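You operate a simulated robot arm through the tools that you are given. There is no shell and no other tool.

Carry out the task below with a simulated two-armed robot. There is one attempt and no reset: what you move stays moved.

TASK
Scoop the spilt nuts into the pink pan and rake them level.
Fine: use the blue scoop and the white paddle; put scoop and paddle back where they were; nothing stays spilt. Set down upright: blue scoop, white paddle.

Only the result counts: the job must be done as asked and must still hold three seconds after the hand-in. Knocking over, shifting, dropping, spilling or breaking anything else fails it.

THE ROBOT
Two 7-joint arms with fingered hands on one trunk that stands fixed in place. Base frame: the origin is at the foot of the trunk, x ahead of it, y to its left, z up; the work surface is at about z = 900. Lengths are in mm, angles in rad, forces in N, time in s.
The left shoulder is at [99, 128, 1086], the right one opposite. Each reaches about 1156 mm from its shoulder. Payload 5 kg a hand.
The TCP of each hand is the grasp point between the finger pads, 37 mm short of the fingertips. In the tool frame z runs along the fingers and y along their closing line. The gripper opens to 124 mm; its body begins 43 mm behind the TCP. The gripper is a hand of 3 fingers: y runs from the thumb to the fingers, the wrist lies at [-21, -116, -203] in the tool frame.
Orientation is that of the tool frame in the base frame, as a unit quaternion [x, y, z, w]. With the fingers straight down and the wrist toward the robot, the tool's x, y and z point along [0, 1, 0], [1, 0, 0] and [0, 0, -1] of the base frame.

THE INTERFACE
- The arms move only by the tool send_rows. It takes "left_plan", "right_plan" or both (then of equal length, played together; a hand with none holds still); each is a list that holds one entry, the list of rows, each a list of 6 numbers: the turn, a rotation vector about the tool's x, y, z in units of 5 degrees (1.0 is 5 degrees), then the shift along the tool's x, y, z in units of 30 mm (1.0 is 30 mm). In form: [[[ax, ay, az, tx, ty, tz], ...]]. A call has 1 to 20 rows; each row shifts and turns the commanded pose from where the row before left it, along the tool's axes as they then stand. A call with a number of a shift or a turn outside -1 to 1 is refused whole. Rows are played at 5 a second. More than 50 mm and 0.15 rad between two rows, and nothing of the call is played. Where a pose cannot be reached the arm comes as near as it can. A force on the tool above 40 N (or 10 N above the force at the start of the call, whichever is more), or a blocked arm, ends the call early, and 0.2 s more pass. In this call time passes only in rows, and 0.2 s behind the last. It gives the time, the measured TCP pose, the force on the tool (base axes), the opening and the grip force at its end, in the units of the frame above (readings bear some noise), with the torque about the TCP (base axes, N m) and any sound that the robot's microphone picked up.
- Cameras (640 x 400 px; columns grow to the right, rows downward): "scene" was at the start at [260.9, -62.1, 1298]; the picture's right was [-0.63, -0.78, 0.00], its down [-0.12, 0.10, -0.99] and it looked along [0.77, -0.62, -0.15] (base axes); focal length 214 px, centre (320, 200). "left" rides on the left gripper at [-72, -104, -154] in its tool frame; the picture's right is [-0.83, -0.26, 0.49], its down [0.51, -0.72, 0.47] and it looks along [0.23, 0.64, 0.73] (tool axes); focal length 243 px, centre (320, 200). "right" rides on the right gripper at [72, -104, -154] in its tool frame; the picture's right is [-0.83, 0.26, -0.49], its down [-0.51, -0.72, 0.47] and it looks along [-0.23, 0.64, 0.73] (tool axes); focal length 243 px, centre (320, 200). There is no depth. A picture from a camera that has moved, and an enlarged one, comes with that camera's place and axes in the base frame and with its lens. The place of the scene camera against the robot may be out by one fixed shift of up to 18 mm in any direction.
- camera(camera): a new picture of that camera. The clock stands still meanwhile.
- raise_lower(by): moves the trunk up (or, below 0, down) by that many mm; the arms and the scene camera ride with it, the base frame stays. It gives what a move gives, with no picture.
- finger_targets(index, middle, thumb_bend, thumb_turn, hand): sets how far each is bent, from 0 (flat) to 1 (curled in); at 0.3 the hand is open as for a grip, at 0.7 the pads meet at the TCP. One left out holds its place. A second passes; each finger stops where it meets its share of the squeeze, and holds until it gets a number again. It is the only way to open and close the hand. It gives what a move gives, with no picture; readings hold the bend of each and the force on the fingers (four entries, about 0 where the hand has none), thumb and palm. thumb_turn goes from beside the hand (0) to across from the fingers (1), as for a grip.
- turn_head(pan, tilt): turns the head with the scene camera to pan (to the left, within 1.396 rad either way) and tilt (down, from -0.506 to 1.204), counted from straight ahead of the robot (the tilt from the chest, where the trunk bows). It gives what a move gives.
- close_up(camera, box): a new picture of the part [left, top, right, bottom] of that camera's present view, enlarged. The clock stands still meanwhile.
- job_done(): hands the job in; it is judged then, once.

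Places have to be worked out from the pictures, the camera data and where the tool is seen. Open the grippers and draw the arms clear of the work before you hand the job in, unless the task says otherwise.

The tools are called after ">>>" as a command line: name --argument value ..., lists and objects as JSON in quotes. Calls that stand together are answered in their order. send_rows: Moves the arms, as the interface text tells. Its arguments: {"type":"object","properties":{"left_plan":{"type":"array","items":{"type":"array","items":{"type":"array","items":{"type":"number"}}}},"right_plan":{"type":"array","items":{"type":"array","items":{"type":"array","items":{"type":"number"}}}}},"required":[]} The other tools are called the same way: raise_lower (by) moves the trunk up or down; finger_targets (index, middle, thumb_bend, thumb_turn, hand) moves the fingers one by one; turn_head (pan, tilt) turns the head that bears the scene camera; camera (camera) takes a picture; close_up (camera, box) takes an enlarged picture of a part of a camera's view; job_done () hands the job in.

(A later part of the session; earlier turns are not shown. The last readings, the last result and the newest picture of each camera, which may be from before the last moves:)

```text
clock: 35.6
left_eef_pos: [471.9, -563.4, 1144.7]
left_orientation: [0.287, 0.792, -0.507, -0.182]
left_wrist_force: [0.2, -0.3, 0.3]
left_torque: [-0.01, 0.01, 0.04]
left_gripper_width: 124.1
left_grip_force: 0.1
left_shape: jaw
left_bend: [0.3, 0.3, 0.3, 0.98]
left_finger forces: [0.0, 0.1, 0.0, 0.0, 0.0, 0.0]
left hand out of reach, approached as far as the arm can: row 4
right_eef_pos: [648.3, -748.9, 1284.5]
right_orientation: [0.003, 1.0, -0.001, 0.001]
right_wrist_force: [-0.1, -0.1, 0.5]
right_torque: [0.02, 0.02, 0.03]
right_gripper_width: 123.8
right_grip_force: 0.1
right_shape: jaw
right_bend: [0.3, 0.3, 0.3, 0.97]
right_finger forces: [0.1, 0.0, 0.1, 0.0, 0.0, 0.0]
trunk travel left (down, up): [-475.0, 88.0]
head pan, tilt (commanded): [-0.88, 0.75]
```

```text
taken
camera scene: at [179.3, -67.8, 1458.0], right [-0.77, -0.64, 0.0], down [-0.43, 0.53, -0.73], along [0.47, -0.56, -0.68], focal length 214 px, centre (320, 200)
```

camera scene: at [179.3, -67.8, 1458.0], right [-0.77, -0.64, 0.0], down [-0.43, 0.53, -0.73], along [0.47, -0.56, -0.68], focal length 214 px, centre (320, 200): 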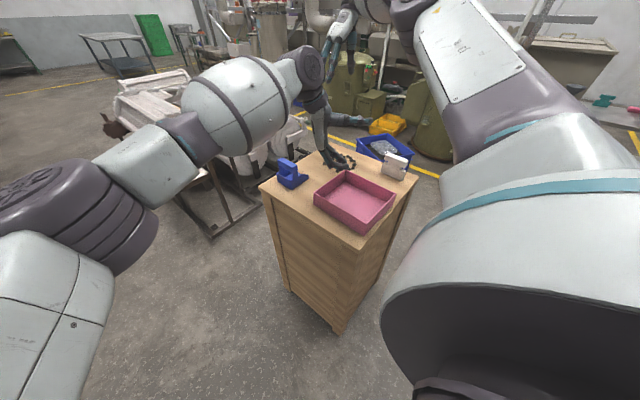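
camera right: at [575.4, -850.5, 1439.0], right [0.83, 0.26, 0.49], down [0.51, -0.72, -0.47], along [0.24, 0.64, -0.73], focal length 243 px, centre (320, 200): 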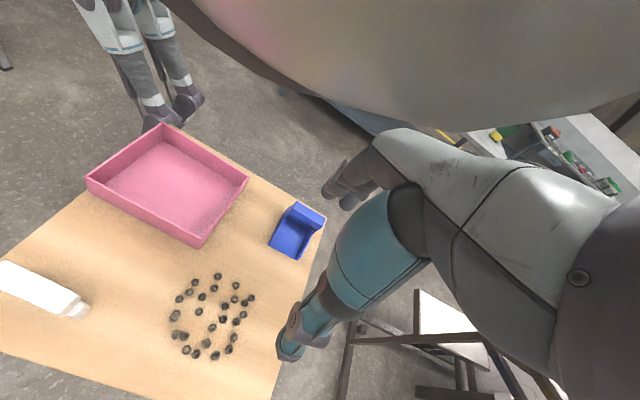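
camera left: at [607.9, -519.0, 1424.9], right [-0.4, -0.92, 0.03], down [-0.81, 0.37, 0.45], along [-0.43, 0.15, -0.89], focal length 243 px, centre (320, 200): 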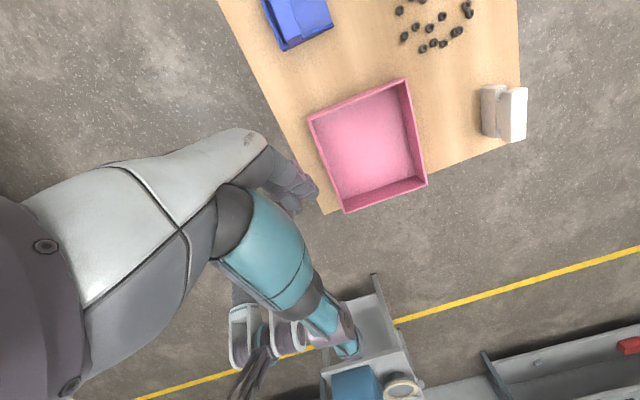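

The left hand reaches (472,−563,1145) with a 65° dump tilt, so the left arm can hold the scoop and dump while the right works the paddle. I retrace the path to flat, wrist-to-+y.

>>> send_rows --left_plan '[[[0, 0, 0, 0.388, 0.414, -0.888], [0, 0, 0, 0.388, 0.414, -0.888], [0, 0, 0, 0.388, 0.414, -0.888], [0, 0.906, 0.4226, 0, 0, 0], [0, 0.906, 0.4226, 0, 0, 0], [0, 0.906, 0.4226, 0, 0, 0], [0, 0.906, 0.4226, 0, 0, 0], [0, 0.906, 0.4226, 0, 0, 0], [0, 0.906, 0.4226, 0, 0, 0], [0, 0.906, 0.4226, 0, 0, 0], [0, 0.906, 0.4226, 0, 0, 0], [0, 0, 0, 0, -0.906, -0.4226], [0, 0, 0, 0, -0.906, -0.4226], [0, 0, 0, 0, -0.906, -0.4226], [0, 0, 0, 0, -0.906, -0.4226]]]'

>>> send_rows --left_plan '[[[-1, 0, 0, 0, 0, 0], [-1, 0, 0, 0, 0, 0], [-1, 0, 0, 0, 0, 0], [-1, 0, 0, 0, 0, 0], [-1, 0, 0, 0, 0, 0], [-1, 0, 0, 0, 0, 0], [-1, 0, 0, 0, 0, 0], [-1, 0, 0, 0, 0, 0], [-1, 0, 0, 0, 0, 0], [-1, 0, 0, 0, 0, 0], [-1, 0, 0, 0, 0, 0], [-1, 0, 0, 0, 0, 0], [-1, 0, 0, 0, 0, 0]]]'

>>> send_rows --left_plan '[[[0, 0, 1, 0, 0, 0], [0, 0, 1, 0, 0, 0], [0, 0, 1, 0, 0, 0], [0, 0, 1, 0, 0, 0], [0, 0, 1, 0, 0, 0], [0, 0, 1, 0, 0, 0], [0, 0, 1, 0, 0, 0], [0, 0, 1, 0, 0, 0], [0, 0, 1, 0, 0, 0], [0, 0, 1, 0, 0, 0], [0, 0, 1, 0, 0, 0], [0, 0, 1, 0, 0, 0], [0, 0, 1, 0, 0, 0], [0, 0, 1, 0, 0, 0], [0, 0, 1, 0, 0, 0], [0, 0, 1, 0, 0, 0], [0, 0, 1, 0, 0, 0], [0, 0, 1, 0, 0, 0], [0, 0, 1, 0, 0, 0], [0, 0, 1, 0, 0, 0]]]'

```text
clock: 38.8
left_eef_pos: [535.6, -452.4, 1269.2]
left_orientation: [0.539, 0.648, -0.417, -0.34]
left_wrist_force: [-1.2, 0.7, -0.5]
left_torque: [0.02, -0.05, 0.0]
left_gripper_width: 123.9
left_grip_force: 0.2
left_shape: jaw
left_bend: [0.3, 0.3, 0.3, 0.98]
left_finger forces: [0.0, 0.0, 0.0, 0.1, 0.1, 0.0]
left hand out of reach, approached as far as the arm can: row 14, 15
right_eef_pos: [649.1, -747.3, 1284.0]
right_orientation: [0.003, 1.0, -0.001, 0.001]
right_wrist_force: [0.3, 0.2, 1.5]
right_torque: [-0.05, 0.03, 0.03]
right_gripper_width: 123.7
right_grip_force: 0.0
right_shape: jaw
right_bend: [0.3, 0.3, 0.3, 0.97]
right_finger forces: [0.0, 0.0, 0.1, 0.0, 0.0, 0.0]
trunk travel left (down, up): [-475.0, 88.0]
head pan, tilt (commanded): [-0.88, 0.75]
```

```text
clock: 41.6
left_eef_pos: [535.9, -453.3, 1268.0]
left_orientation: [0.641, 0.768, -0.001, 0.002]
left_wrist_force: [0.3, 0.6, 0.3]
left_torque: [0.03, -0.02, -0.03]
left_gripper_width: 123.9
left_grip_force: 0.1
left_shape: jaw
left_bend: [0.3, 0.3, 0.3, 0.98]
left_finger forces: [0.1, 0.1, 0.1, 0.0, 0.0, 0.0]
right_eef_pos: [647.4, -749.5, 1284.1]
right_orientation: [0.003, 1.0, -0.002, 0.001]
right_wrist_force: [0.3, 0.8, 0.9]
right_torque: [-0.01, 0.0, -0.01]
right_gripper_width: 124.1
right_grip_force: 0.0
right_shape: jaw
right_bend: [0.3, 0.3, 0.3, 0.97]
right_finger forces: [0.0, 0.0, 0.0, 0.1, 0.0, 0.1]
trunk travel left (down, up): [-475.0, 88.0]
head pan, tilt (commanded): [-0.88, 0.75]
```

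```text
clock: 45.8
left_eef_pos: [537.3, -454.3, 1268.9]
left_orientation: [1.0, 0.002, 0.001, 0.002]
left_wrist_force: [0.8, -0.4, 0.4]
left_torque: [0.0, -0.02, -0.02]
left_gripper_width: 124.0
left_grip_force: 0.1
left_shape: jaw
left_bend: [0.3, 0.3, 0.3, 0.98]
left_finger forces: [0.1, 0.1, 0.0, 0.0, 0.1, 0.0]
right_eef_pos: [647.9, -750.1, 1283.7]
right_orientation: [0.002, 1.0, -0.001, 0.001]
right_wrist_force: [-0.2, -1.0, 0.5]
right_torque: [-0.04, 0.0, -0.02]
right_gripper_width: 123.8
right_grip_force: 0.0
right_shape: jaw
right_bend: [0.3, 0.3, 0.3, 0.97]
right_finger forces: [0.1, 0.1, 0.0, 0.0, 0.1, 0.1]
trunk travel left (down, up): [-475.0, 88.0]
head pan, tilt (commanded): [-0.88, 0.75]
```

Left hand is flat again. I move it above the scoop at safe height and use its camera for precise location.

>>> send_rows --left_plan '[[[0, 0, 0, 0.933, 0.256, 0.66], [0, 0, 0, 0.933, 0.256, 0.66], [0, 0, 0, 0.933, 0.256, 0.66], [0, 0, 0, 0.933, 0.256, 0.66], [0, 0, 0, 0.933, 0.256, 0.66], [0, 0, 0, 0.933, 0.256, 0.66]]]'

>>> camera --camera "left"

>>> camera --camera "scene"

>>> camera --camera "right"

```text
clock: 47.2
left_eef_pos: [704.5, -499.8, 1153.4]
left_orientation: [1.0, 0.003, 0.006, 0.003]
left_wrist_force: [-2.4, 0.0, -5.0]
left_torque: [-0.05, -0.14, 0.04]
left_gripper_width: 123.6
left_grip_force: 0.0
left_shape: jaw
left_bend: [0.3, 0.3, 0.3, 0.98]
left_finger forces: [0.1, 0.0, 0.0, 0.0, 0.1, 0.1]
right_eef_pos: [646.0, -750.3, 1286.7]
right_orientation: [0.003, 1.0, -0.001, 0.003]
right_wrist_force: [0.7, 0.5, 0.7]
right_torque: [-0.05, -0.06, -0.01]
right_gripper_width: 124.0
right_grip_force: 0.1
right_shape: jaw
right_bend: [0.3, 0.3, 0.3, 0.97]
right_finger forces: [0.0, 0.0, 0.0, 0.0, 0.1, 0.0]
trunk travel left (down, up): [-475.0, 88.0]
head pan, tilt (commanded): [-0.88, 0.75]
```

```text
taken
camera left: at [630.6, -394.0, 1304.2], right [-0.83, 0.25, -0.5], down [0.51, 0.72, -0.47], along [0.24, -0.64, -0.73], focal length 243 px, centre (320, 200)
```

left: 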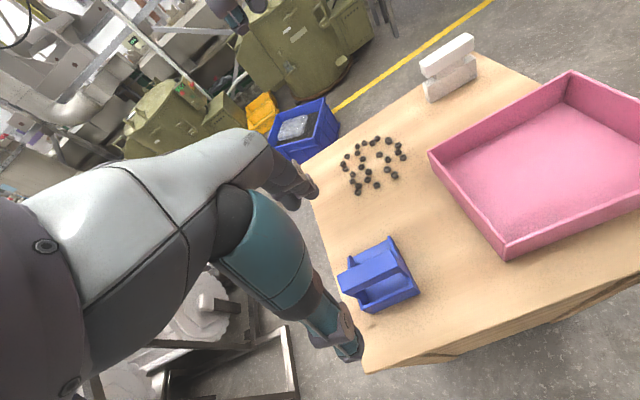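

```text
taken
camera scene: at [177.5, -67.5, 1458.7], right [-0.77, -0.64, 0.0], down [-0.43, 0.53, -0.73], along [0.47, -0.56, -0.68], focal length 214 px, centre (320, 200)
```

scene: 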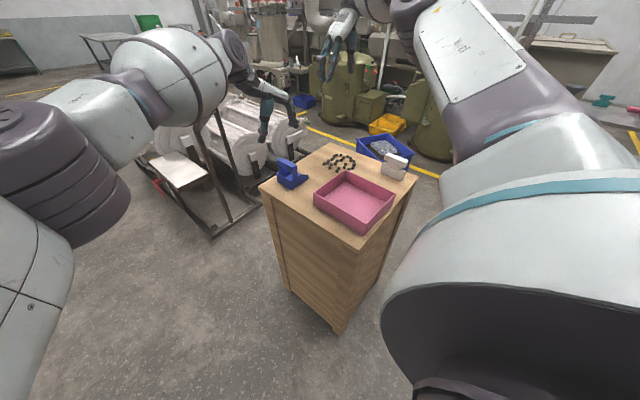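

```text
taken
camera right: at [572.9, -852.9, 1439.9], right [0.83, 0.26, 0.5], down [0.51, -0.72, -0.47], along [0.24, 0.64, -0.73], focal length 243 px, centre (320, 200)
```

right: 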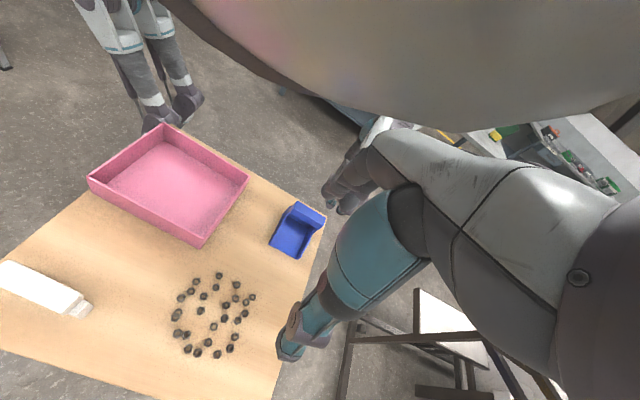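

I enlarge the left camera's view of the scoop to locate its handle relative to the point under the TCP (pixel ≈ (373,284) at z=990).

>>> close_up --camera "left" --box '[320, 225, 432, 325]'

```text
4.00 times, centred on (376, 275) of left
camera zoom: at [630.6, -394.0, 1304.2], right [-0.83, 0.25, -0.5], down [0.51, 0.72, -0.47], along [0.24, -0.64, -0.73], focal length 970 px, centre (96, -100)
```

zoom: 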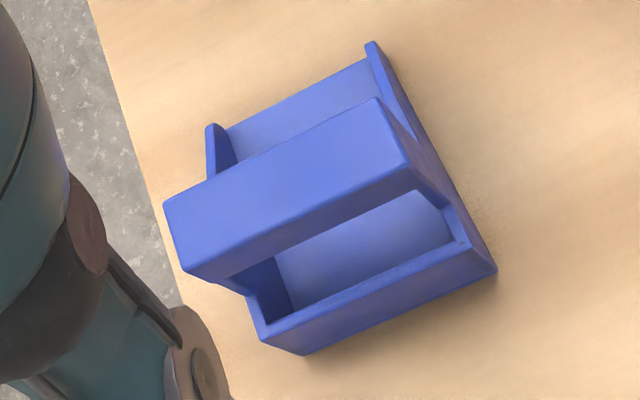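

From the left camera: handle bar is x 663–745, y −526.5…−502.5, z 976–1000 (24 mm square), scoop back at y≈−489, x-centre ≈704. I lower partway over it and check.

>>> send_rows --left_plan '[[[0, 0, 0, 0, 0.123, 0.9], [0, 0, 0, 0, 0.123, 0.9], [0, 0, 0, 0, 0.123, 0.9], [0, 0, 0, 0, 0.121, 0.9]]]'

>>> camera --camera "left"

>>> close_up --camera "scene" --box '[230, 60, 358, 200]'

```text
clock: 48.2
left_eef_pos: [717.3, -493.2, 1086.2]
left_orientation: [1.0, 0.003, 0.0, 0.003]
left_wrist_force: [0.3, 1.2, -0.9]
left_torque: [0.01, -0.01, -0.03]
left_gripper_width: 123.8
left_grip_force: 0.1
left_shape: jaw
left_bend: [0.3, 0.3, 0.3, 0.98]
left_finger forces: [0.0, 0.0, 0.1, 0.1, 0.0, 0.0]
left hand out of reach, approached as far as the arm can: row 1, 2, 3, 4
right_eef_pos: [649.7, -749.2, 1280.8]
right_orientation: [0.004, 1.0, 0.0, 0.0]
right_wrist_force: [0.4, 0.2, -0.1]
right_torque: [0.03, 0.0, -0.03]
right_gripper_width: 124.0
right_grip_force: 0.0
right_shape: jaw
right_bend: [0.3, 0.3, 0.3, 0.97]
right_finger forces: [0.0, 0.1, 0.1, 0.1, 0.0, 0.0]
trunk travel left (down, up): [-475.0, 88.0]
head pan, tilt (commanded): [-0.88, 0.75]
```

```text
taken
camera left: at [645.2, -389.0, 1238.5], right [-0.83, 0.25, -0.49], down [0.5, 0.72, -0.48], along [0.24, -0.64, -0.73], focal length 243 px, centre (320, 200)
```

left: 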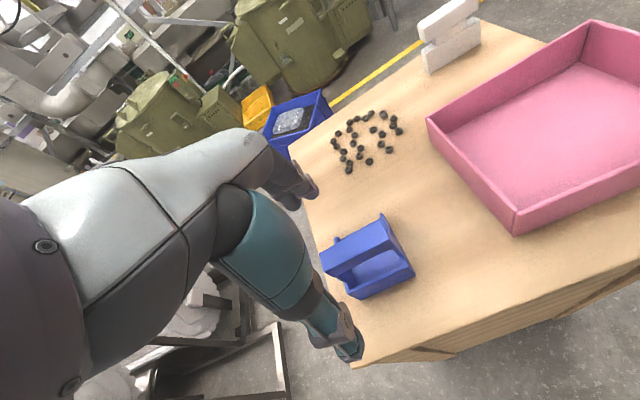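

```text
2.86 times, centred on (294, 130) of scene
camera zoom: at [181.4, -68.2, 1457.7], right [-0.77, -0.64, 0.0], down [-0.44, 0.53, -0.73], along [0.46, -0.56, -0.68], focal length 613 px, centre (394, 400)
```

zoom: 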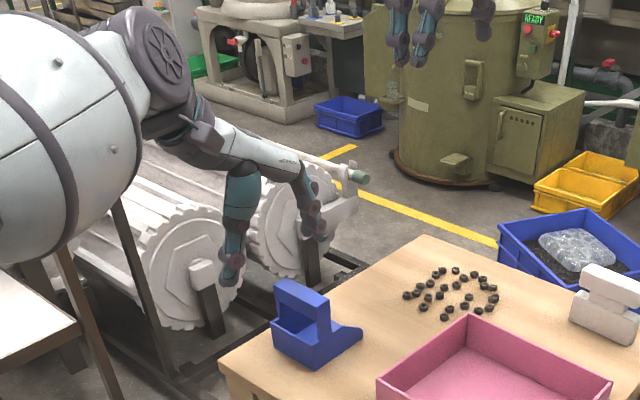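

The left arm hits its limit going down with the trunk this high. I raise the left hand, then lower the trunk by 180 mm so both arms work closer to shoulder level.

>>> send_rows --left_plan '[[[0, 0, 0, -0.2, 0, -0.95], [0, 0, 0, -0.2, 0, -0.95], [0, 0, 0, 0, 0, -0.95], [0, 0, 0, 0, 0, -0.95], [0, 0, 0, 0, 0, -0.95], [0, 0, 0, 0, 0, -0.95], [0, 0, 0, 0, 0, -0.95]]]'

>>> raise_lower --by -180

```text
clock: 49.8
left_eef_pos: [710.7, -482.9, 1250.6]
left_orientation: [1.0, 0.003, 0.001, 0.003]
left_wrist_force: [-0.3, 0.1, -0.7]
left_torque: [0.0, -0.01, -0.01]
left_gripper_width: 124.1
left_grip_force: 0.0
left_shape: jaw
left_bend: [0.3, 0.3, 0.3, 0.98]
left_finger forces: [0.1, 0.0, 0.0, 0.0, 0.0, 0.1]
left hand out of reach, approached as far as the arm can: row 5, 6, 7
right_eef_pos: [647.7, -748.5, 1284.1]
right_orientation: [0.003, 1.0, -0.001, 0.001]
right_wrist_force: [1.0, 0.9, 0.0]
right_torque: [0.02, 0.04, 0.01]
right_gripper_width: 124.1
right_grip_force: 0.1
right_shape: jaw
right_bend: [0.3, 0.3, 0.3, 0.97]
right_finger forces: [0.1, 0.0, 0.0, 0.1, 0.0, 0.1]
trunk travel left (down, up): [-475.0, 88.0]
head pan, tilt (commanded): [-0.88, 0.75]
```

```text
clock: 51.8
left_eef_pos: [709.8, -481.2, 1070.9]
left_orientation: [1.0, 0.002, 0.001, 0.002]
left_wrist_force: [-0.3, 0.1, 1.4]
left_torque: [-0.01, -0.04, -0.01]
left_gripper_width: 124.0
left_grip_force: 0.1
left_shape: jaw
left_bend: [0.3, 0.3, 0.3, 0.98]
left_finger forces: [0.0, 0.0, 0.0, 0.0, 0.0, 0.1]
right_eef_pos: [648.1, -747.8, 1104.6]
right_orientation: [0.0, 1.0, 0.0, 0.001]
right_wrist_force: [0.0, 0.1, 0.3]
right_torque: [-0.01, -0.01, 0.0]
right_gripper_width: 124.2
right_grip_force: 0.2
right_shape: jaw
right_bend: [0.3, 0.3, 0.3, 0.97]
right_finger forces: [0.0, 0.0, 0.0, 0.0, 0.0, 0.0]
trunk travel left (down, up): [-295.0, 268.0]
head pan, tilt (commanded): [-0.88, 0.75]
```

Trunk lowered. Now the left hand at z=1071; I move toward the point above the bar, (704,−514.5), a bit lower.

>>> send_rows --left_plan '[[[0, 0, 0, -0.05, 0.28, 0.3], [0, 0, 0, -0.05, 0.28, 0.3], [0, 0, 0, -0.05, 0.28, 0.3], [0, 0, 0, -0.05, 0.28, 0.1]]]'

>>> camera --camera "left"

```text
clock: 52.8
left_eef_pos: [706.6, -507.9, 1043.3]
left_orientation: [1.0, 0.002, 0.0, 0.002]
left_wrist_force: [-0.5, 0.2, -0.5]
left_torque: [0.04, 0.0, 0.01]
left_gripper_width: 123.9
left_grip_force: 0.0
left_shape: jaw
left_bend: [0.3, 0.3, 0.3, 0.98]
left_finger forces: [0.0, 0.0, 0.0, 0.0, 0.0, 0.0]
left hand out of reach, approached as far as the arm can: row 4
right_eef_pos: [646.4, -748.9, 1103.8]
right_orientation: [0.001, 1.0, 0.0, 0.0]
right_wrist_force: [-0.8, 1.3, -0.1]
right_torque: [-0.03, -0.02, 0.01]
right_gripper_width: 123.9
right_grip_force: 0.1
right_shape: jaw
right_bend: [0.3, 0.3, 0.3, 0.97]
right_finger forces: [0.1, 0.1, 0.0, 0.1, 0.0, 0.0]
trunk travel left (down, up): [-295.0, 268.0]
head pan, tilt (commanded): [-0.88, 0.75]
```

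```text
taken
camera left: at [634.6, -402.7, 1195.8], right [-0.83, 0.25, -0.49], down [0.5, 0.72, -0.47], along [0.24, -0.64, -0.73], focal length 243 px, centre (320, 200)
```

left: 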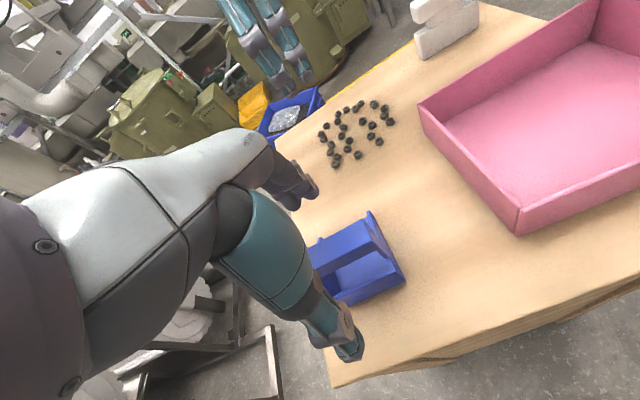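

y≈−508 is about the limit at this height; the bar centre is at −514.5. I try going down toward the grasp height to see whether the last few mm come within reach.

>>> send_rows --left_plan '[[[0, 0, 0, -0.03, 0.1, 0.6], [0, 0, 0, -0.03, 0.1, 0.6], [0, 0, 0, -0.02, 0.05, 0.3]]]'

>>> close_up --camera "left" --box '[240, 130, 420, 370]'

>>> close_up --camera "scene" --box '[230, 60, 390, 200]'

```text
clock: 53.6
left_eef_pos: [704.5, -515.2, 998.4]
left_orientation: [1.0, 0.003, 0.001, 0.002]
left_wrist_force: [-0.1, 0.2, 0.2]
left_torque: [0.0, -0.02, 0.01]
left_gripper_width: 124.0
left_grip_force: 0.1
left_shape: jaw
left_bend: [0.3, 0.3, 0.3, 0.98]
left_finger forces: [0.0, 0.0, 0.0, 0.0, 0.0, 0.1]
right_eef_pos: [647.4, -749.0, 1103.8]
right_orientation: [0.001, 1.0, 0.0, -0.001]
right_wrist_force: [0.7, 0.2, 0.2]
right_torque: [-0.02, -0.03, -0.02]
right_gripper_width: 124.0
right_grip_force: 0.0
right_shape: jaw
right_bend: [0.3, 0.3, 0.3, 0.97]
right_finger forces: [0.1, 0.1, 0.0, 0.0, 0.0, 0.1]
trunk travel left (down, up): [-295.0, 268.0]
head pan, tilt (commanded): [-0.88, 0.75]
```

```text
1.67 times, centred on (330, 250) of left
camera zoom: at [631.9, -410.0, 1150.9], right [-0.83, 0.26, -0.49], down [0.5, 0.72, -0.47], along [0.24, -0.64, -0.73], focal length 404 px, centre (303, 117)
```

zoom: 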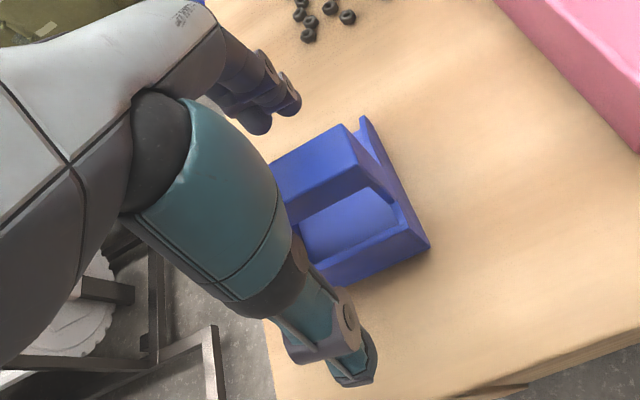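

```text
2.86 times, centred on (310, 130) of scene
camera zoom: at [236.1, -67.8, 1264.6], right [-0.77, -0.64, 0.0], down [-0.43, 0.53, -0.73], along [0.47, -0.56, -0.68], focal length 613 px, centre (349, 400)
```

zoom: 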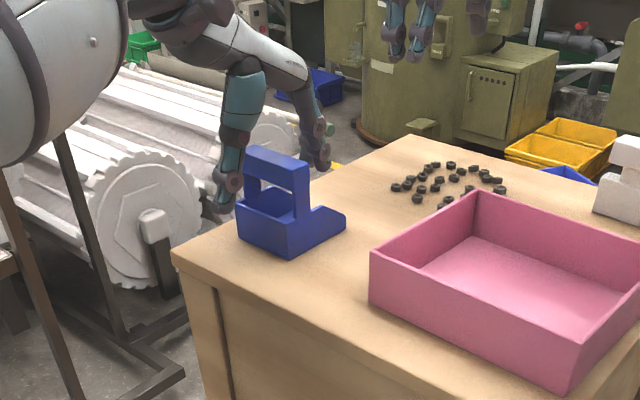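

The left hand now reaches (704.5,−515.2,998), right over the bar. Before gripping, I bring the right hand above the paddle (wrist on −y side) at this trunk height to check its reach.

>>> send_rows --right_plan '[[[0, 0, 0, 0.93, -0.36, 0.0], [0, 0, 0, 0.93, -0.36, 0.0], [0, 0, 0, 0.93, -0.36, 0.0], [0, 0, 0, 0.93, -0.36, 0.0], [0, 0, 0, 0.93, -0.36, 0.0], [0, 0, 0, 0.93, -0.36, 0.0], [0, 0, 0, 0.93, -0.36, 0.0], [0, 0, 0, 0.93, -0.36, 0.0], [0, 0, 0, 0.93, -0.36, 0.0]]]'

>>> camera --camera "right"

>>> camera --camera "scene"

```text
clock: 55.6
left_eef_pos: [703.2, -515.9, 999.5]
left_orientation: [1.0, 0.003, 0.001, 0.002]
left_wrist_force: [-0.5, 0.2, -0.2]
left_torque: [0.0, -0.01, -0.01]
left_gripper_width: 124.2
left_grip_force: 0.1
left_shape: jaw
left_bend: [0.3, 0.3, 0.3, 0.98]
left_finger forces: [0.0, 0.0, 0.0, 0.2, 0.0, 0.0]
right_eef_pos: [395.7, -846.1, 1104.2]
right_orientation: [-0.001, 1.0, -0.001, 0.001]
right_wrist_force: [-0.3, -0.5, -0.3]
right_torque: [0.02, -0.06, 0.0]
right_gripper_width: 123.7
right_grip_force: 0.1
right_shape: jaw
right_bend: [0.3, 0.3, 0.3, 0.97]
right_finger forces: [0.1, 0.0, 0.0, 0.0, 0.0, 0.0]
trunk travel left (down, up): [-295.0, 268.0]
head pan, tilt (commanded): [-0.88, 0.75]
```

```text
taken
camera right: at [322.7, -951.0, 1257.4], right [0.83, 0.26, 0.49], down [0.51, -0.72, -0.47], along [0.23, 0.64, -0.73], focal length 243 px, centre (320, 200)
```

right: 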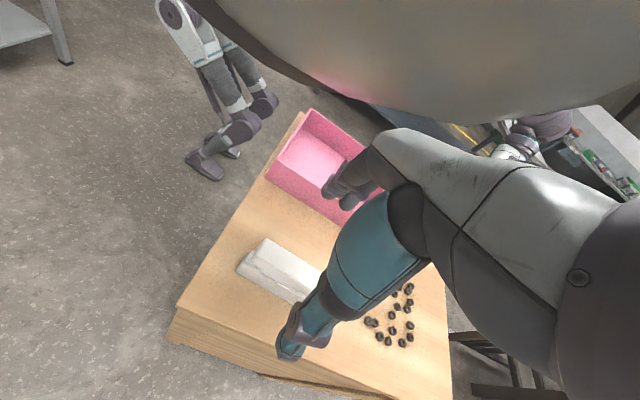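

```text
taken
camera scene: at [235.0, -67.5, 1264.9], right [-0.77, -0.64, 0.0], down [-0.43, 0.53, -0.73], along [0.47, -0.56, -0.68], focal length 214 px, centre (320, 200)
```

scene: 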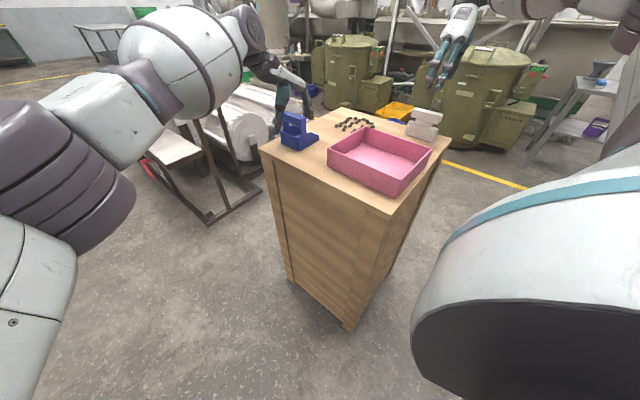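

Right hand is above the paddle as planned. I enlarge its view of the paddle.

>>> close_up --camera "right" --box '[220, 220, 340, 320]'

>>> close_up --camera "scene" --box '[396, 96, 452, 150]'

```text
4.00 times, centred on (280, 270) of right
camera zoom: at [322.7, -951.0, 1257.4], right [0.83, 0.26, 0.49], down [0.51, -0.72, -0.47], along [0.23, 0.64, -0.73], focal length 970 px, centre (480, -80)
```

zoom: 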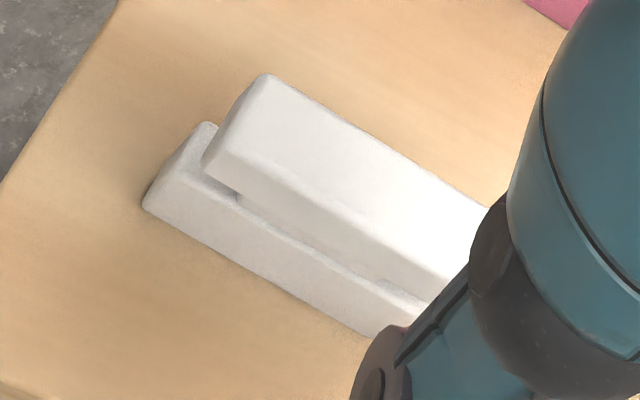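

```text
7.41 times, centred on (424, 123) of scene
camera zoom: at [235.0, -67.5, 1264.9], right [-0.77, -0.64, 0.0], down [-0.43, 0.53, -0.73], along [0.47, -0.56, -0.68], focal length 1589 px, centre (-450, 770)
```

zoom: 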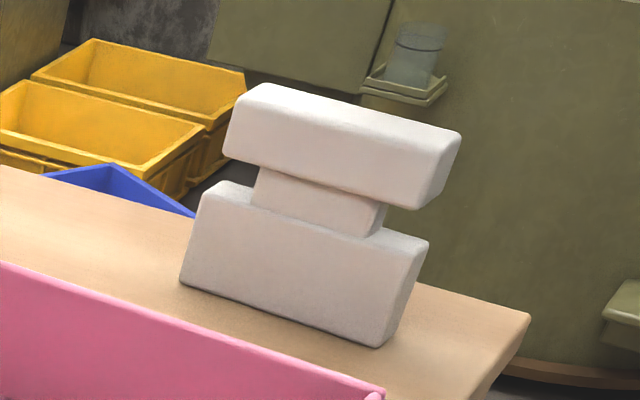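

Comparing hand cameras, the scene camera's height is about 20 mm off, so I trust the hand cameras: the paddle's blade is roughly x 355–455, y −834…−808. I lower the right hand over its handle and look again.

>>> send_rows --right_plan '[[[0, 0, 0, -0.13, 0.38, 0.85], [0, 0, 0, -0.13, 0.38, 0.85]]]'

>>> camera --camera "right"

>>> close_up --camera "right" --box '[210, 210, 370, 350]'

>>> close_up --camera "scene" --box '[396, 40, 476, 150]'

```text
clock: 56.2
left_eef_pos: [703.4, -514.4, 997.7]
left_orientation: [1.0, 0.004, 0.0, 0.003]
left_wrist_force: [0.9, 0.3, 0.1]
left_torque: [-0.02, 0.02, 0.03]
left_gripper_width: 124.2
left_grip_force: 0.0
left_shape: jaw
left_bend: [0.3, 0.3, 0.3, 0.98]
left_finger forces: [0.0, 0.0, 0.0, 0.0, 0.1, 0.0]
right_eef_pos: [405.4, -821.7, 1052.2]
right_orientation: [0.0, 1.0, 0.001, 0.0]
right_wrist_force: [0.1, 0.3, -0.2]
right_torque: [-0.01, 0.0, 0.0]
right_gripper_width: 123.8
right_grip_force: 0.0
right_shape: jaw
right_bend: [0.3, 0.3, 0.3, 0.97]
right_finger forces: [0.0, 0.0, 0.0, 0.0, 0.0, 0.1]
trunk travel left (down, up): [-295.0, 268.0]
head pan, tilt (commanded): [-0.88, 0.75]
```

```text
taken
camera right: at [332.8, -927.9, 1205.7], right [0.83, 0.26, 0.49], down [0.51, -0.72, -0.47], along [0.23, 0.64, -0.73], focal length 243 px, centre (320, 200)
```

right: 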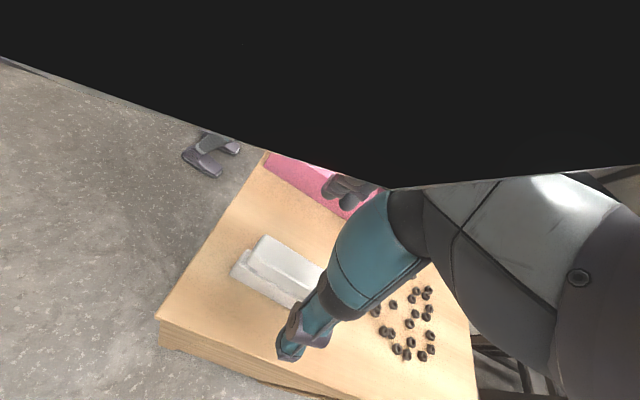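

```text
2.86 times, centred on (290, 280) of right
camera zoom: at [332.8, -927.9, 1205.7], right [0.83, 0.26, 0.49], down [0.51, -0.72, -0.47], along [0.23, 0.64, -0.73], focal length 693 px, centre (406, -29)
```

zoom: 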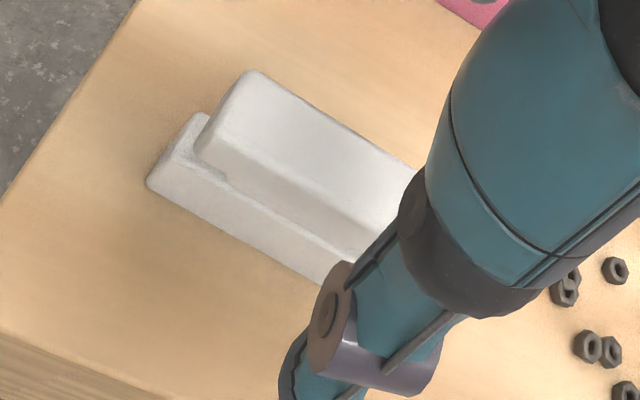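

```text
3.64 times, centred on (436, 95) of scene
camera zoom: at [236.6, -67.6, 1264.5], right [-0.77, -0.64, 0.0], down [-0.43, 0.53, -0.73], along [0.47, -0.56, -0.68], focal length 780 px, centre (-102, 582)
```

zoom: 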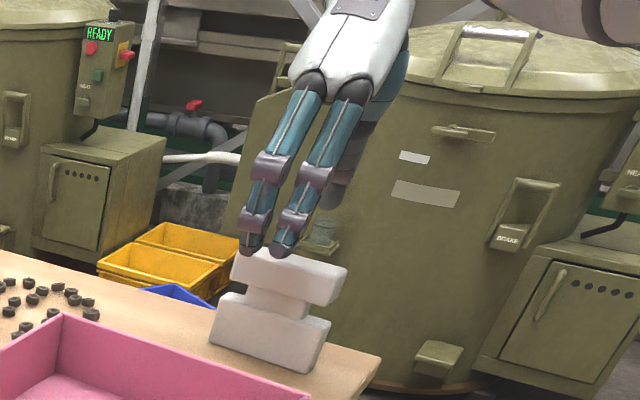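

Correcting the scene camera by about (−10, 6, −12) makes all views agree: paddle bar centre ≈ (404, −827, 975), about 30 wide × 26 tall, blade ~98 long and 20 thick. I lower the right hand around the bar.

>>> send_rows --right_plan '[[[0, 0, 0, 0.012, -0.045, 0.617], [0, 0, 0, 0.012, -0.045, 0.617], [0, 0, 0, 0.012, -0.045, 0.617], [0, 0, 0, 0.012, -0.045, 0.6]]]'

>>> close_up --camera "scene" --box '[386, 50, 466, 150]'

>>> close_up --camera "right" --box '[200, 180, 400, 370]'

```text
clock: 57.2
left_eef_pos: [704.1, -515.4, 998.2]
left_orientation: [1.0, 0.003, 0.0, 0.001]
left_wrist_force: [0.0, -0.5, -0.8]
left_torque: [-0.03, -0.01, 0.02]
left_gripper_width: 124.3
left_grip_force: 0.0
left_shape: jaw
left_bend: [0.3, 0.3, 0.3, 0.98]
left_finger forces: [0.1, 0.1, 0.0, 0.0, 0.0, 0.1]
right_eef_pos: [402.8, -828.3, 978.2]
right_orientation: [-0.001, 1.0, 0.0, 0.0]
right_wrist_force: [-0.1, -0.3, -1.0]
right_torque: [0.03, 0.02, -0.03]
right_gripper_width: 123.9
right_grip_force: 0.1
right_shape: jaw
right_bend: [0.3, 0.3, 0.3, 0.97]
right_finger forces: [0.0, 0.1, 0.0, 0.1, 0.0, 0.0]
trunk travel left (down, up): [-295.0, 268.0]
head pan, tilt (commanded): [-0.88, 0.75]
```

```text
4.00 times, centred on (426, 100) of scene
camera zoom: at [236.4, -68.3, 1264.5], right [-0.77, -0.64, 0.0], down [-0.43, 0.53, -0.73], along [0.47, -0.56, -0.68], focal length 858 px, centre (-104, 600)
```

zoom: 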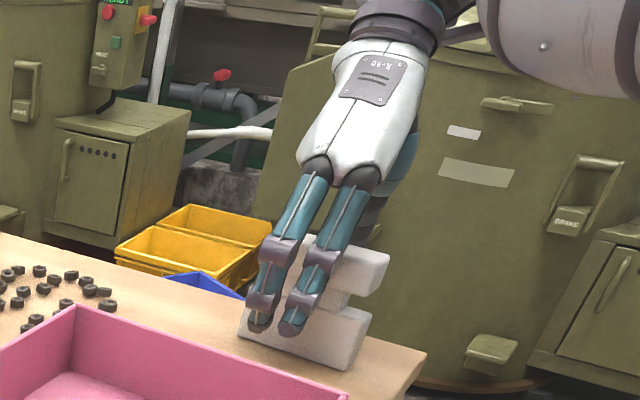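

```text
2.11 times, centred on (300, 275) of right
camera zoom: at [331.1, -933.9, 1131.6], right [0.83, 0.26, 0.49], down [0.51, -0.72, -0.47], along [0.23, 0.64, -0.73], focal length 511 px, centre (362, 42)
```

zoom: 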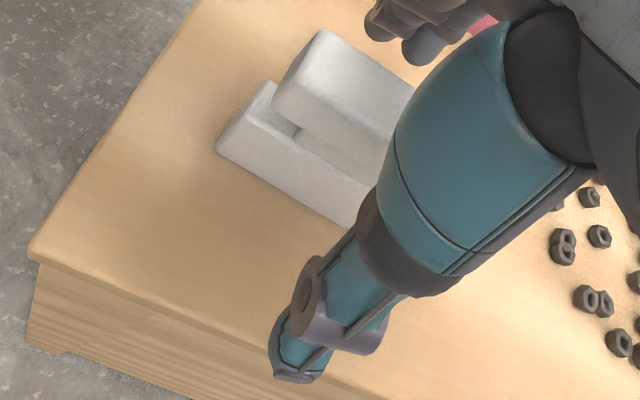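

The bar is between thumb and fingers. I close the right hand on the paddle's bar.

>>> finger_targets --hand "right" --index 0.72 --middle 0.72 --thumb_bend 0.72

>>> close_up --camera "scene" --box '[386, 50, 466, 150]'

>>> close_up --camera "right" --box '[200, 150, 420, 370]'

```text
clock: 58.2
left_eef_pos: [704.4, -515.0, 997.9]
left_orientation: [1.0, 0.002, -0.001, 0.004]
left_wrist_force: [0.5, 0.1, -0.7]
left_torque: [-0.02, 0.01, 0.0]
left_gripper_width: 124.0
left_grip_force: 0.0
left_shape: jaw
left_bend: [0.3, 0.3, 0.3, 0.98]
left_finger forces: [0.1, 0.0, 0.0, 0.0, 0.1, 0.0]
right_eef_pos: [402.7, -828.5, 978.2]
right_orientation: [-0.001, 1.0, 0.001, 0.0]
right_wrist_force: [-0.8, -0.1, 0.4]
right_torque: [0.05, 0.01, 0.02]
right_gripper_width: 20.4
right_grip_force: 12.2
right_shape: fingers
right_bend: [0.71, 0.71, 0.66, 0.96]
right_finger forces: [7.9, 4.1, 0.0, 0.0, 13.0, 0.0]
trunk travel left (down, up): [-295.0, 268.0]
head pan, tilt (commanded): [-0.88, 0.75]
```

```text
4.00 times, centred on (426, 100) of scene
camera zoom: at [236.0, -67.7, 1264.6], right [-0.77, -0.64, 0.0], down [-0.43, 0.53, -0.73], along [0.47, -0.56, -0.68], focal length 858 px, centre (-104, 600)
```

zoom: 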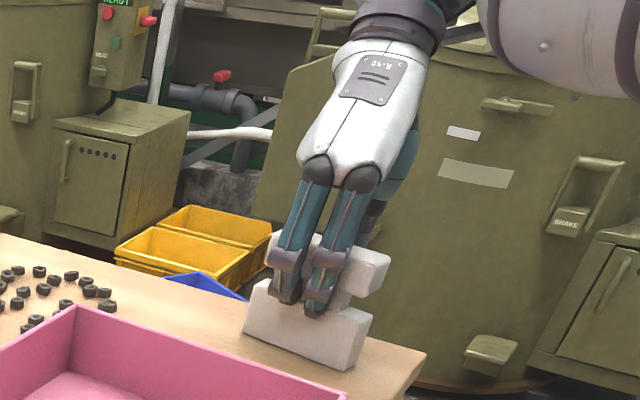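

```text
1.82 times, centred on (310, 260) of right
camera zoom: at [330.6, -933.4, 1132.5], right [0.83, 0.26, 0.49], down [0.51, -0.72, -0.47], along [0.23, 0.64, -0.73], focal length 441 px, centre (338, 91)
```

zoom: 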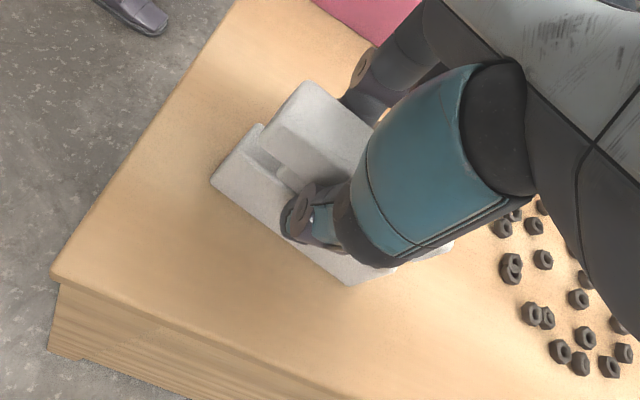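

Grip force is 12 N on the bar. I compare with the earlier enlarged view to see if the paddle moved while closing.

>>> close_up --camera "scene" --box '[396, 96, 452, 150]'

```text
7.41 times, centred on (424, 123) of scene
camera zoom: at [236.0, -67.7, 1264.6], right [-0.77, -0.64, 0.0], down [-0.43, 0.53, -0.73], along [0.47, -0.56, -0.68], focal length 1589 px, centre (-450, 770)
```

zoom: 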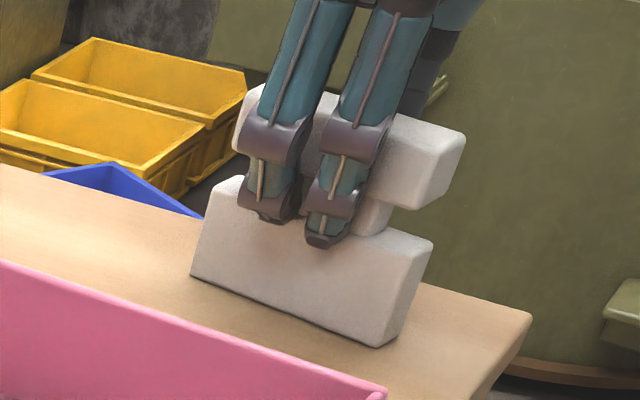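

The paddle yawed about 3° and shifted ~4 mm away (−y) while gripped; I'll correct that on return. Now I lower the left hand 7 mm and grip the scoop's bar.

>>> send_rows --left_plan '[[[0, 0, 0, 0, 0, 0.12], [0, 0, 0, 0, 0, 0.12]]]'

>>> close_up --camera "scene" --box '[270, 90, 334, 160]'

>>> finger_targets --hand "left" --index 0.74 --middle 0.74 --thumb_bend 0.74

>>> close_up --camera "scene" --box '[270, 90, 334, 160]'

```text
clock: 58.8
left_eef_pos: [704.2, -515.2, 991.9]
left_orientation: [1.0, 0.002, 0.0, 0.002]
left_wrist_force: [0.5, -0.5, -0.8]
left_torque: [0.01, 0.01, -0.01]
left_gripper_width: 124.1
left_grip_force: 0.2
left_shape: jaw
left_bend: [0.3, 0.3, 0.3, 0.98]
left_finger forces: [0.0, 0.0, 0.0, 0.1, 0.0, 0.1]
right_eef_pos: [402.7, -827.7, 978.4]
right_orientation: [0.0, 1.0, 0.0, 0.0]
right_wrist_force: [-0.5, 0.6, 0.3]
right_torque: [0.04, 0.06, 0.02]
right_gripper_width: 20.6
right_grip_force: 12.3
right_shape: fingers
right_bend: [0.71, 0.71, 0.66, 0.96]
right_finger forces: [7.9, 4.2, 0.0, 0.0, 13.0, 0.1]
trunk travel left (down, up): [-295.0, 268.0]
head pan, tilt (commanded): [-0.88, 0.75]
```

```text
5.71 times, centred on (302, 125) of scene
camera zoom: at [236.0, -67.7, 1264.6], right [-0.77, -0.64, 0.0], down [-0.43, 0.53, -0.73], along [0.47, -0.56, -0.68], focal length 1226 px, centre (423, 629)
```

zoom: 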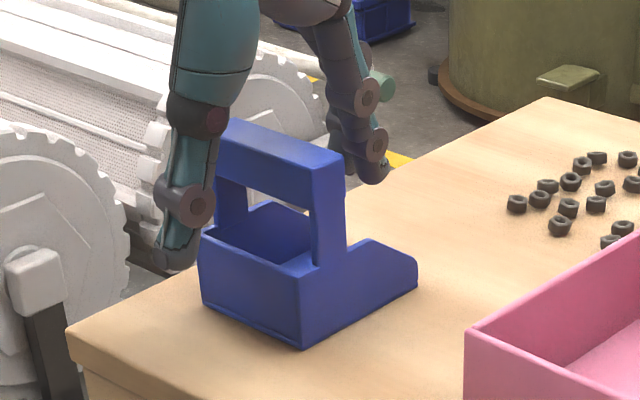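

```text
clock: 59.8
left_eef_pos: [703.2, -515.1, 990.4]
left_orientation: [1.0, 0.003, -0.001, 0.003]
left_wrist_force: [0.1, 0.6, -1.6]
left_torque: [0.01, -0.01, 0.0]
left_gripper_width: 7.3
left_grip_force: 11.8
left_shape: fingers
left_bend: [0.73, 0.74, 0.69, 0.97]
left_finger forces: [10.6, 1.1, 0.0, 0.0, 11.9, 0.1]
right_eef_pos: [402.9, -828.0, 978.6]
right_orientation: [0.0, 1.0, -0.001, 0.0]
right_wrist_force: [-0.7, 0.3, 1.4]
right_torque: [0.02, 0.02, 0.0]
right_gripper_width: 20.6
right_grip_force: 12.9
right_shape: fingers
right_bend: [0.71, 0.71, 0.66, 0.96]
right_finger forces: [8.0, 4.1, 0.1, 0.0, 13.1, 0.0]
trunk travel left (down, up): [-295.0, 268.0]
head pan, tilt (commanded): [-0.88, 0.75]
```

```text
5.71 times, centred on (302, 125) of scene
camera zoom: at [236.1, -67.7, 1264.6], right [-0.77, -0.64, 0.0], down [-0.43, 0.53, -0.73], along [0.47, -0.56, -0.68], focal length 1226 px, centre (423, 629)
```

zoom: 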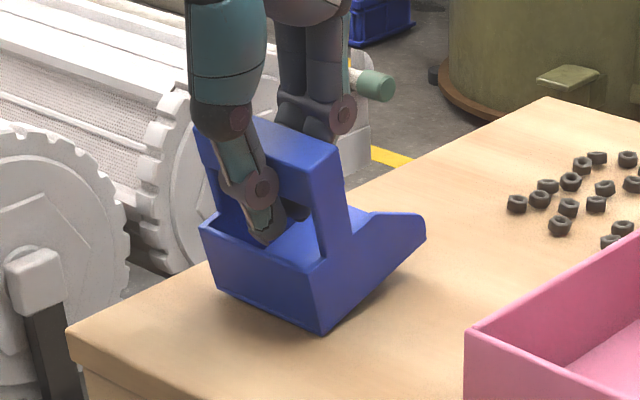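

Closing tilted the scoop about 17° mouth-up: the thumb tip reaches ~38 mm below the bar, so the bar really sits ~12 mm above my TCP – the table surface must be near z≈914, and the bar centre near (701,−509,1003). I open gently so it settles flat, then regrip higher.

>>> finger_targets --hand "left" --index 0.68 --middle 0.68 --thumb_bend 0.66

>>> finger_targets --hand "left" --index 0.62 --middle 0.62 --thumb_bend 0.6

>>> finger_targets --hand "left" --index 0.5 --middle 0.5 --thumb_bend 0.5

>>> close_up --camera "scene" --box '[270, 90, 334, 160]'

```text
clock: 60.8
left_eef_pos: [703.5, -515.1, 990.9]
left_orientation: [1.0, 0.003, 0.0, 0.002]
left_wrist_force: [0.5, 0.5, -1.2]
left_torque: [0.04, -0.07, 0.04]
left_gripper_width: 17.7
left_grip_force: 1.1
left_shape: fingers
left_bend: [0.67, 0.68, 0.65, 0.97]
left_finger forces: [1.0, 0.0, 0.0, 0.0, 0.8, 0.1]
right_eef_pos: [402.9, -828.4, 977.9]
right_orientation: [0.0, 1.0, 0.0, 0.001]
right_wrist_force: [0.5, 0.1, 1.2]
right_torque: [0.01, 0.02, 0.02]
right_gripper_width: 21.0
right_grip_force: 12.4
right_shape: fingers
right_bend: [0.71, 0.71, 0.66, 0.96]
right_finger forces: [7.9, 4.1, 0.0, 0.0, 13.1, 0.0]
trunk travel left (down, up): [-295.0, 268.0]
head pan, tilt (commanded): [-0.88, 0.75]
```

```text
clock: 61.8
left_eef_pos: [703.8, -514.8, 991.2]
left_orientation: [1.0, 0.002, 0.0, 0.002]
left_wrist_force: [-0.5, -0.1, 0.0]
left_torque: [0.01, 0.0, -0.03]
left_gripper_width: 33.0
left_grip_force: 0.3
left_shape: fingers
left_bend: [0.62, 0.62, 0.6, 0.97]
left_finger forces: [0.2, 0.0, 0.1, 0.0, 0.0, 0.0]
right_eef_pos: [402.7, -828.2, 980.1]
right_orientation: [0.0, 1.0, 0.0, 0.0]
right_wrist_force: [0.5, 0.2, 0.3]
right_torque: [0.04, 0.01, 0.01]
right_gripper_width: 20.6
right_grip_force: 12.7
right_shape: fingers
right_bend: [0.71, 0.71, 0.66, 0.96]
right_finger forces: [8.0, 4.1, 0.0, 0.1, 13.0, 0.0]
trunk travel left (down, up): [-295.0, 268.0]
head pan, tilt (commanded): [-0.88, 0.75]
```

```text
clock: 62.8
left_eef_pos: [702.9, -513.9, 991.8]
left_orientation: [1.0, 0.002, 0.0, 0.003]
left_wrist_force: [-0.3, 0.8, -0.2]
left_torque: [0.02, 0.03, -0.01]
left_gripper_width: 67.0
left_grip_force: 0.2
left_shape: fingers
left_bend: [0.5, 0.5, 0.5, 0.97]
left_finger forces: [0.1, 0.0, 0.0, 0.0, 0.0, 0.0]
right_eef_pos: [403.8, -828.9, 978.5]
right_orientation: [0.0, 1.0, 0.0, 0.0]
right_wrist_force: [0.5, -0.3, 0.0]
right_torque: [0.04, 0.02, -0.01]
right_gripper_width: 20.5
right_grip_force: 12.6
right_shape: fingers
right_bend: [0.71, 0.71, 0.66, 0.96]
right_finger forces: [8.0, 4.1, 0.0, 0.0, 13.0, 0.0]
trunk travel left (down, up): [-295.0, 268.0]
head pan, tilt (commanded): [-0.88, 0.75]
```

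```text
5.71 times, centred on (302, 125) of scene
camera zoom: at [236.0, -67.7, 1264.6], right [-0.77, -0.64, 0.0], down [-0.43, 0.53, -0.73], along [0.47, -0.56, -0.68], focal length 1226 px, centre (423, 629)
```

zoom: 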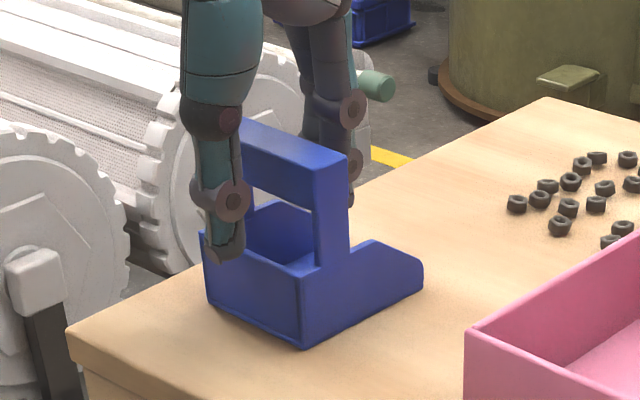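

The scoop settled flat almost exactly where it was. I raise the left hand 12 mm and shift to (701,−509), then look from the left camera before closing.

>>> send_rows --left_plan '[[[0, 0, 0, -0.04, -0.09, -0.21], [0, 0, 0, -0.03, -0.08, -0.21]]]'

>>> close_up --camera "left" --box '[220, 120, 420, 340]'

>>> close_up --camera "scene" --box '[270, 90, 334, 160]'

```text
clock: 63.4
left_eef_pos: [701.7, -510.1, 1004.0]
left_orientation: [1.0, 0.003, 0.0, 0.002]
left_wrist_force: [0.0, -0.4, -0.5]
left_torque: [-0.02, -0.04, 0.02]
left_gripper_width: 67.1
left_grip_force: 0.1
left_shape: fingers
left_bend: [0.5, 0.5, 0.5, 0.97]
left_finger forces: [0.1, 0.1, 0.0, 0.0, 0.0, 0.1]
right_eef_pos: [403.3, -829.3, 978.3]
right_orientation: [-0.001, 1.0, 0.0, 0.0]
right_wrist_force: [0.3, 0.6, 1.1]
right_torque: [0.0, 0.01, 0.03]
right_gripper_width: 20.7
right_grip_force: 12.0
right_shape: fingers
right_bend: [0.71, 0.71, 0.66, 0.96]
right_finger forces: [8.1, 4.1, 0.0, 0.0, 13.1, 0.1]
trunk travel left (down, up): [-295.0, 268.0]
head pan, tilt (commanded): [-0.88, 0.75]
```

```text
1.82 times, centred on (320, 230) of left
camera zoom: at [629.7, -405.2, 1156.4], right [-0.83, 0.26, -0.49], down [0.5, 0.72, -0.47], along [0.24, -0.64, -0.73], focal length 441 px, centre (320, 146)
```

zoom: 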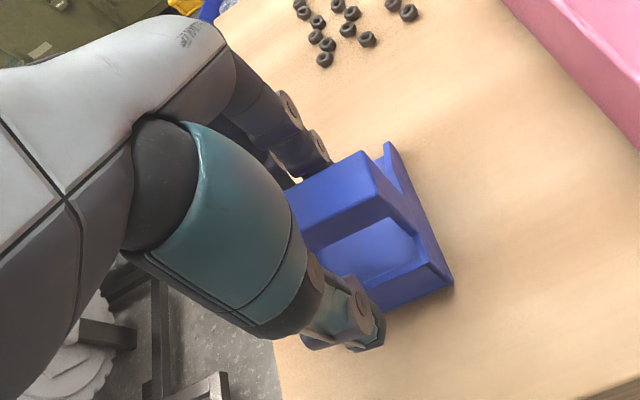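

```text
5.71 times, centred on (302, 125) of scene
camera zoom: at [236.0, -67.7, 1264.6], right [-0.77, -0.64, 0.0], down [-0.43, 0.53, -0.73], along [0.47, -0.56, -0.68], focal length 1226 px, centre (423, 629)
```

zoom: 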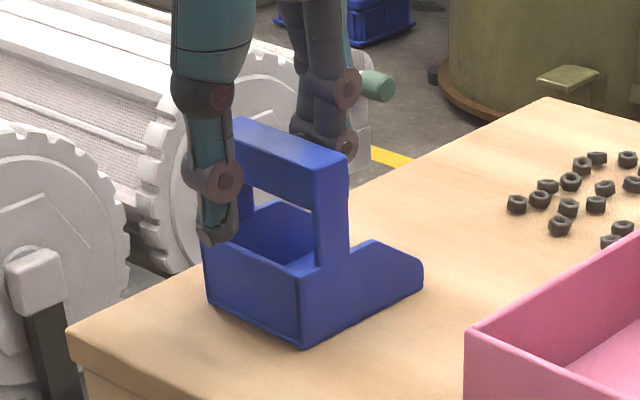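

I close most of the way (gap ≈30 mm) to see where the pads sit relative to the bar before squeezing.

>>> finger_targets --hand "left" --index 0.61 --middle 0.61 --thumb_bend 0.61

>>> close_up --camera "left" --box '[240, 160, 400, 320]'

>>> close_up --camera "scene" --box '[280, 90, 320, 140]'

```text
clock: 64.4
left_eef_pos: [701.7, -509.4, 1003.7]
left_orientation: [1.0, 0.003, 0.001, 0.003]
left_wrist_force: [1.2, 0.0, -0.2]
left_torque: [-0.02, 0.04, 0.01]
left_gripper_width: 34.5
left_grip_force: 0.1
left_shape: fingers
left_bend: [0.61, 0.61, 0.61, 0.97]
left_finger forces: [0.0, 0.0, 0.1, 0.1, 0.1, 0.1]
right_eef_pos: [402.7, -828.5, 978.7]
right_orientation: [0.0, 1.0, 0.001, 0.0]
right_wrist_force: [0.2, 0.5, 0.3]
right_torque: [0.01, 0.02, 0.02]
right_gripper_width: 20.7
right_grip_force: 12.8
right_shape: fingers
right_bend: [0.71, 0.71, 0.66, 0.96]
right_finger forces: [8.1, 4.1, 0.0, 0.1, 13.1, 0.0]
trunk travel left (down, up): [-295.0, 268.0]
head pan, tilt (commanded): [-0.88, 0.75]
```

```text
2.50 times, centred on (320, 240) of left
camera zoom: at [629.7, -405.2, 1156.5], right [-0.83, 0.25, -0.49], down [0.5, 0.72, -0.47], along [0.24, -0.64, -0.73], focal length 606 px, centre (320, 100)
```

zoom: 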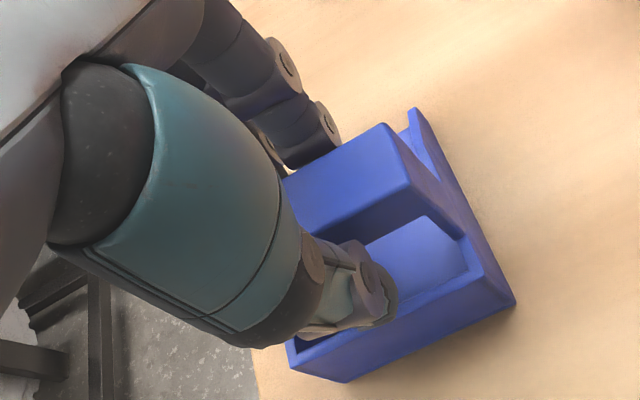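

```text
8.00 times, centred on (300, 115) of scene
camera zoom: at [236.0, -67.7, 1264.6], right [-0.77, -0.64, 0.0], down [-0.43, 0.53, -0.73], along [0.47, -0.56, -0.68], focal length 1716 px, centre (480, 880)
```

zoom: 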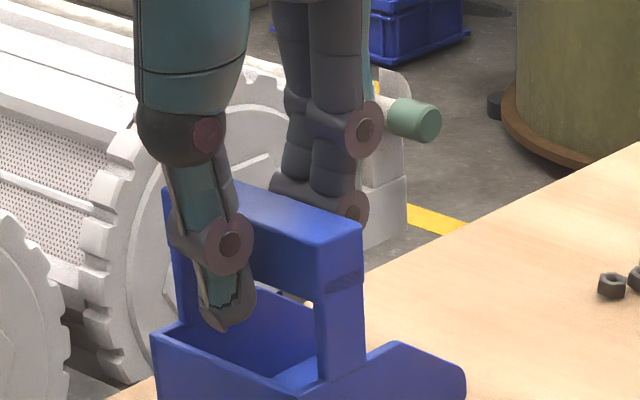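

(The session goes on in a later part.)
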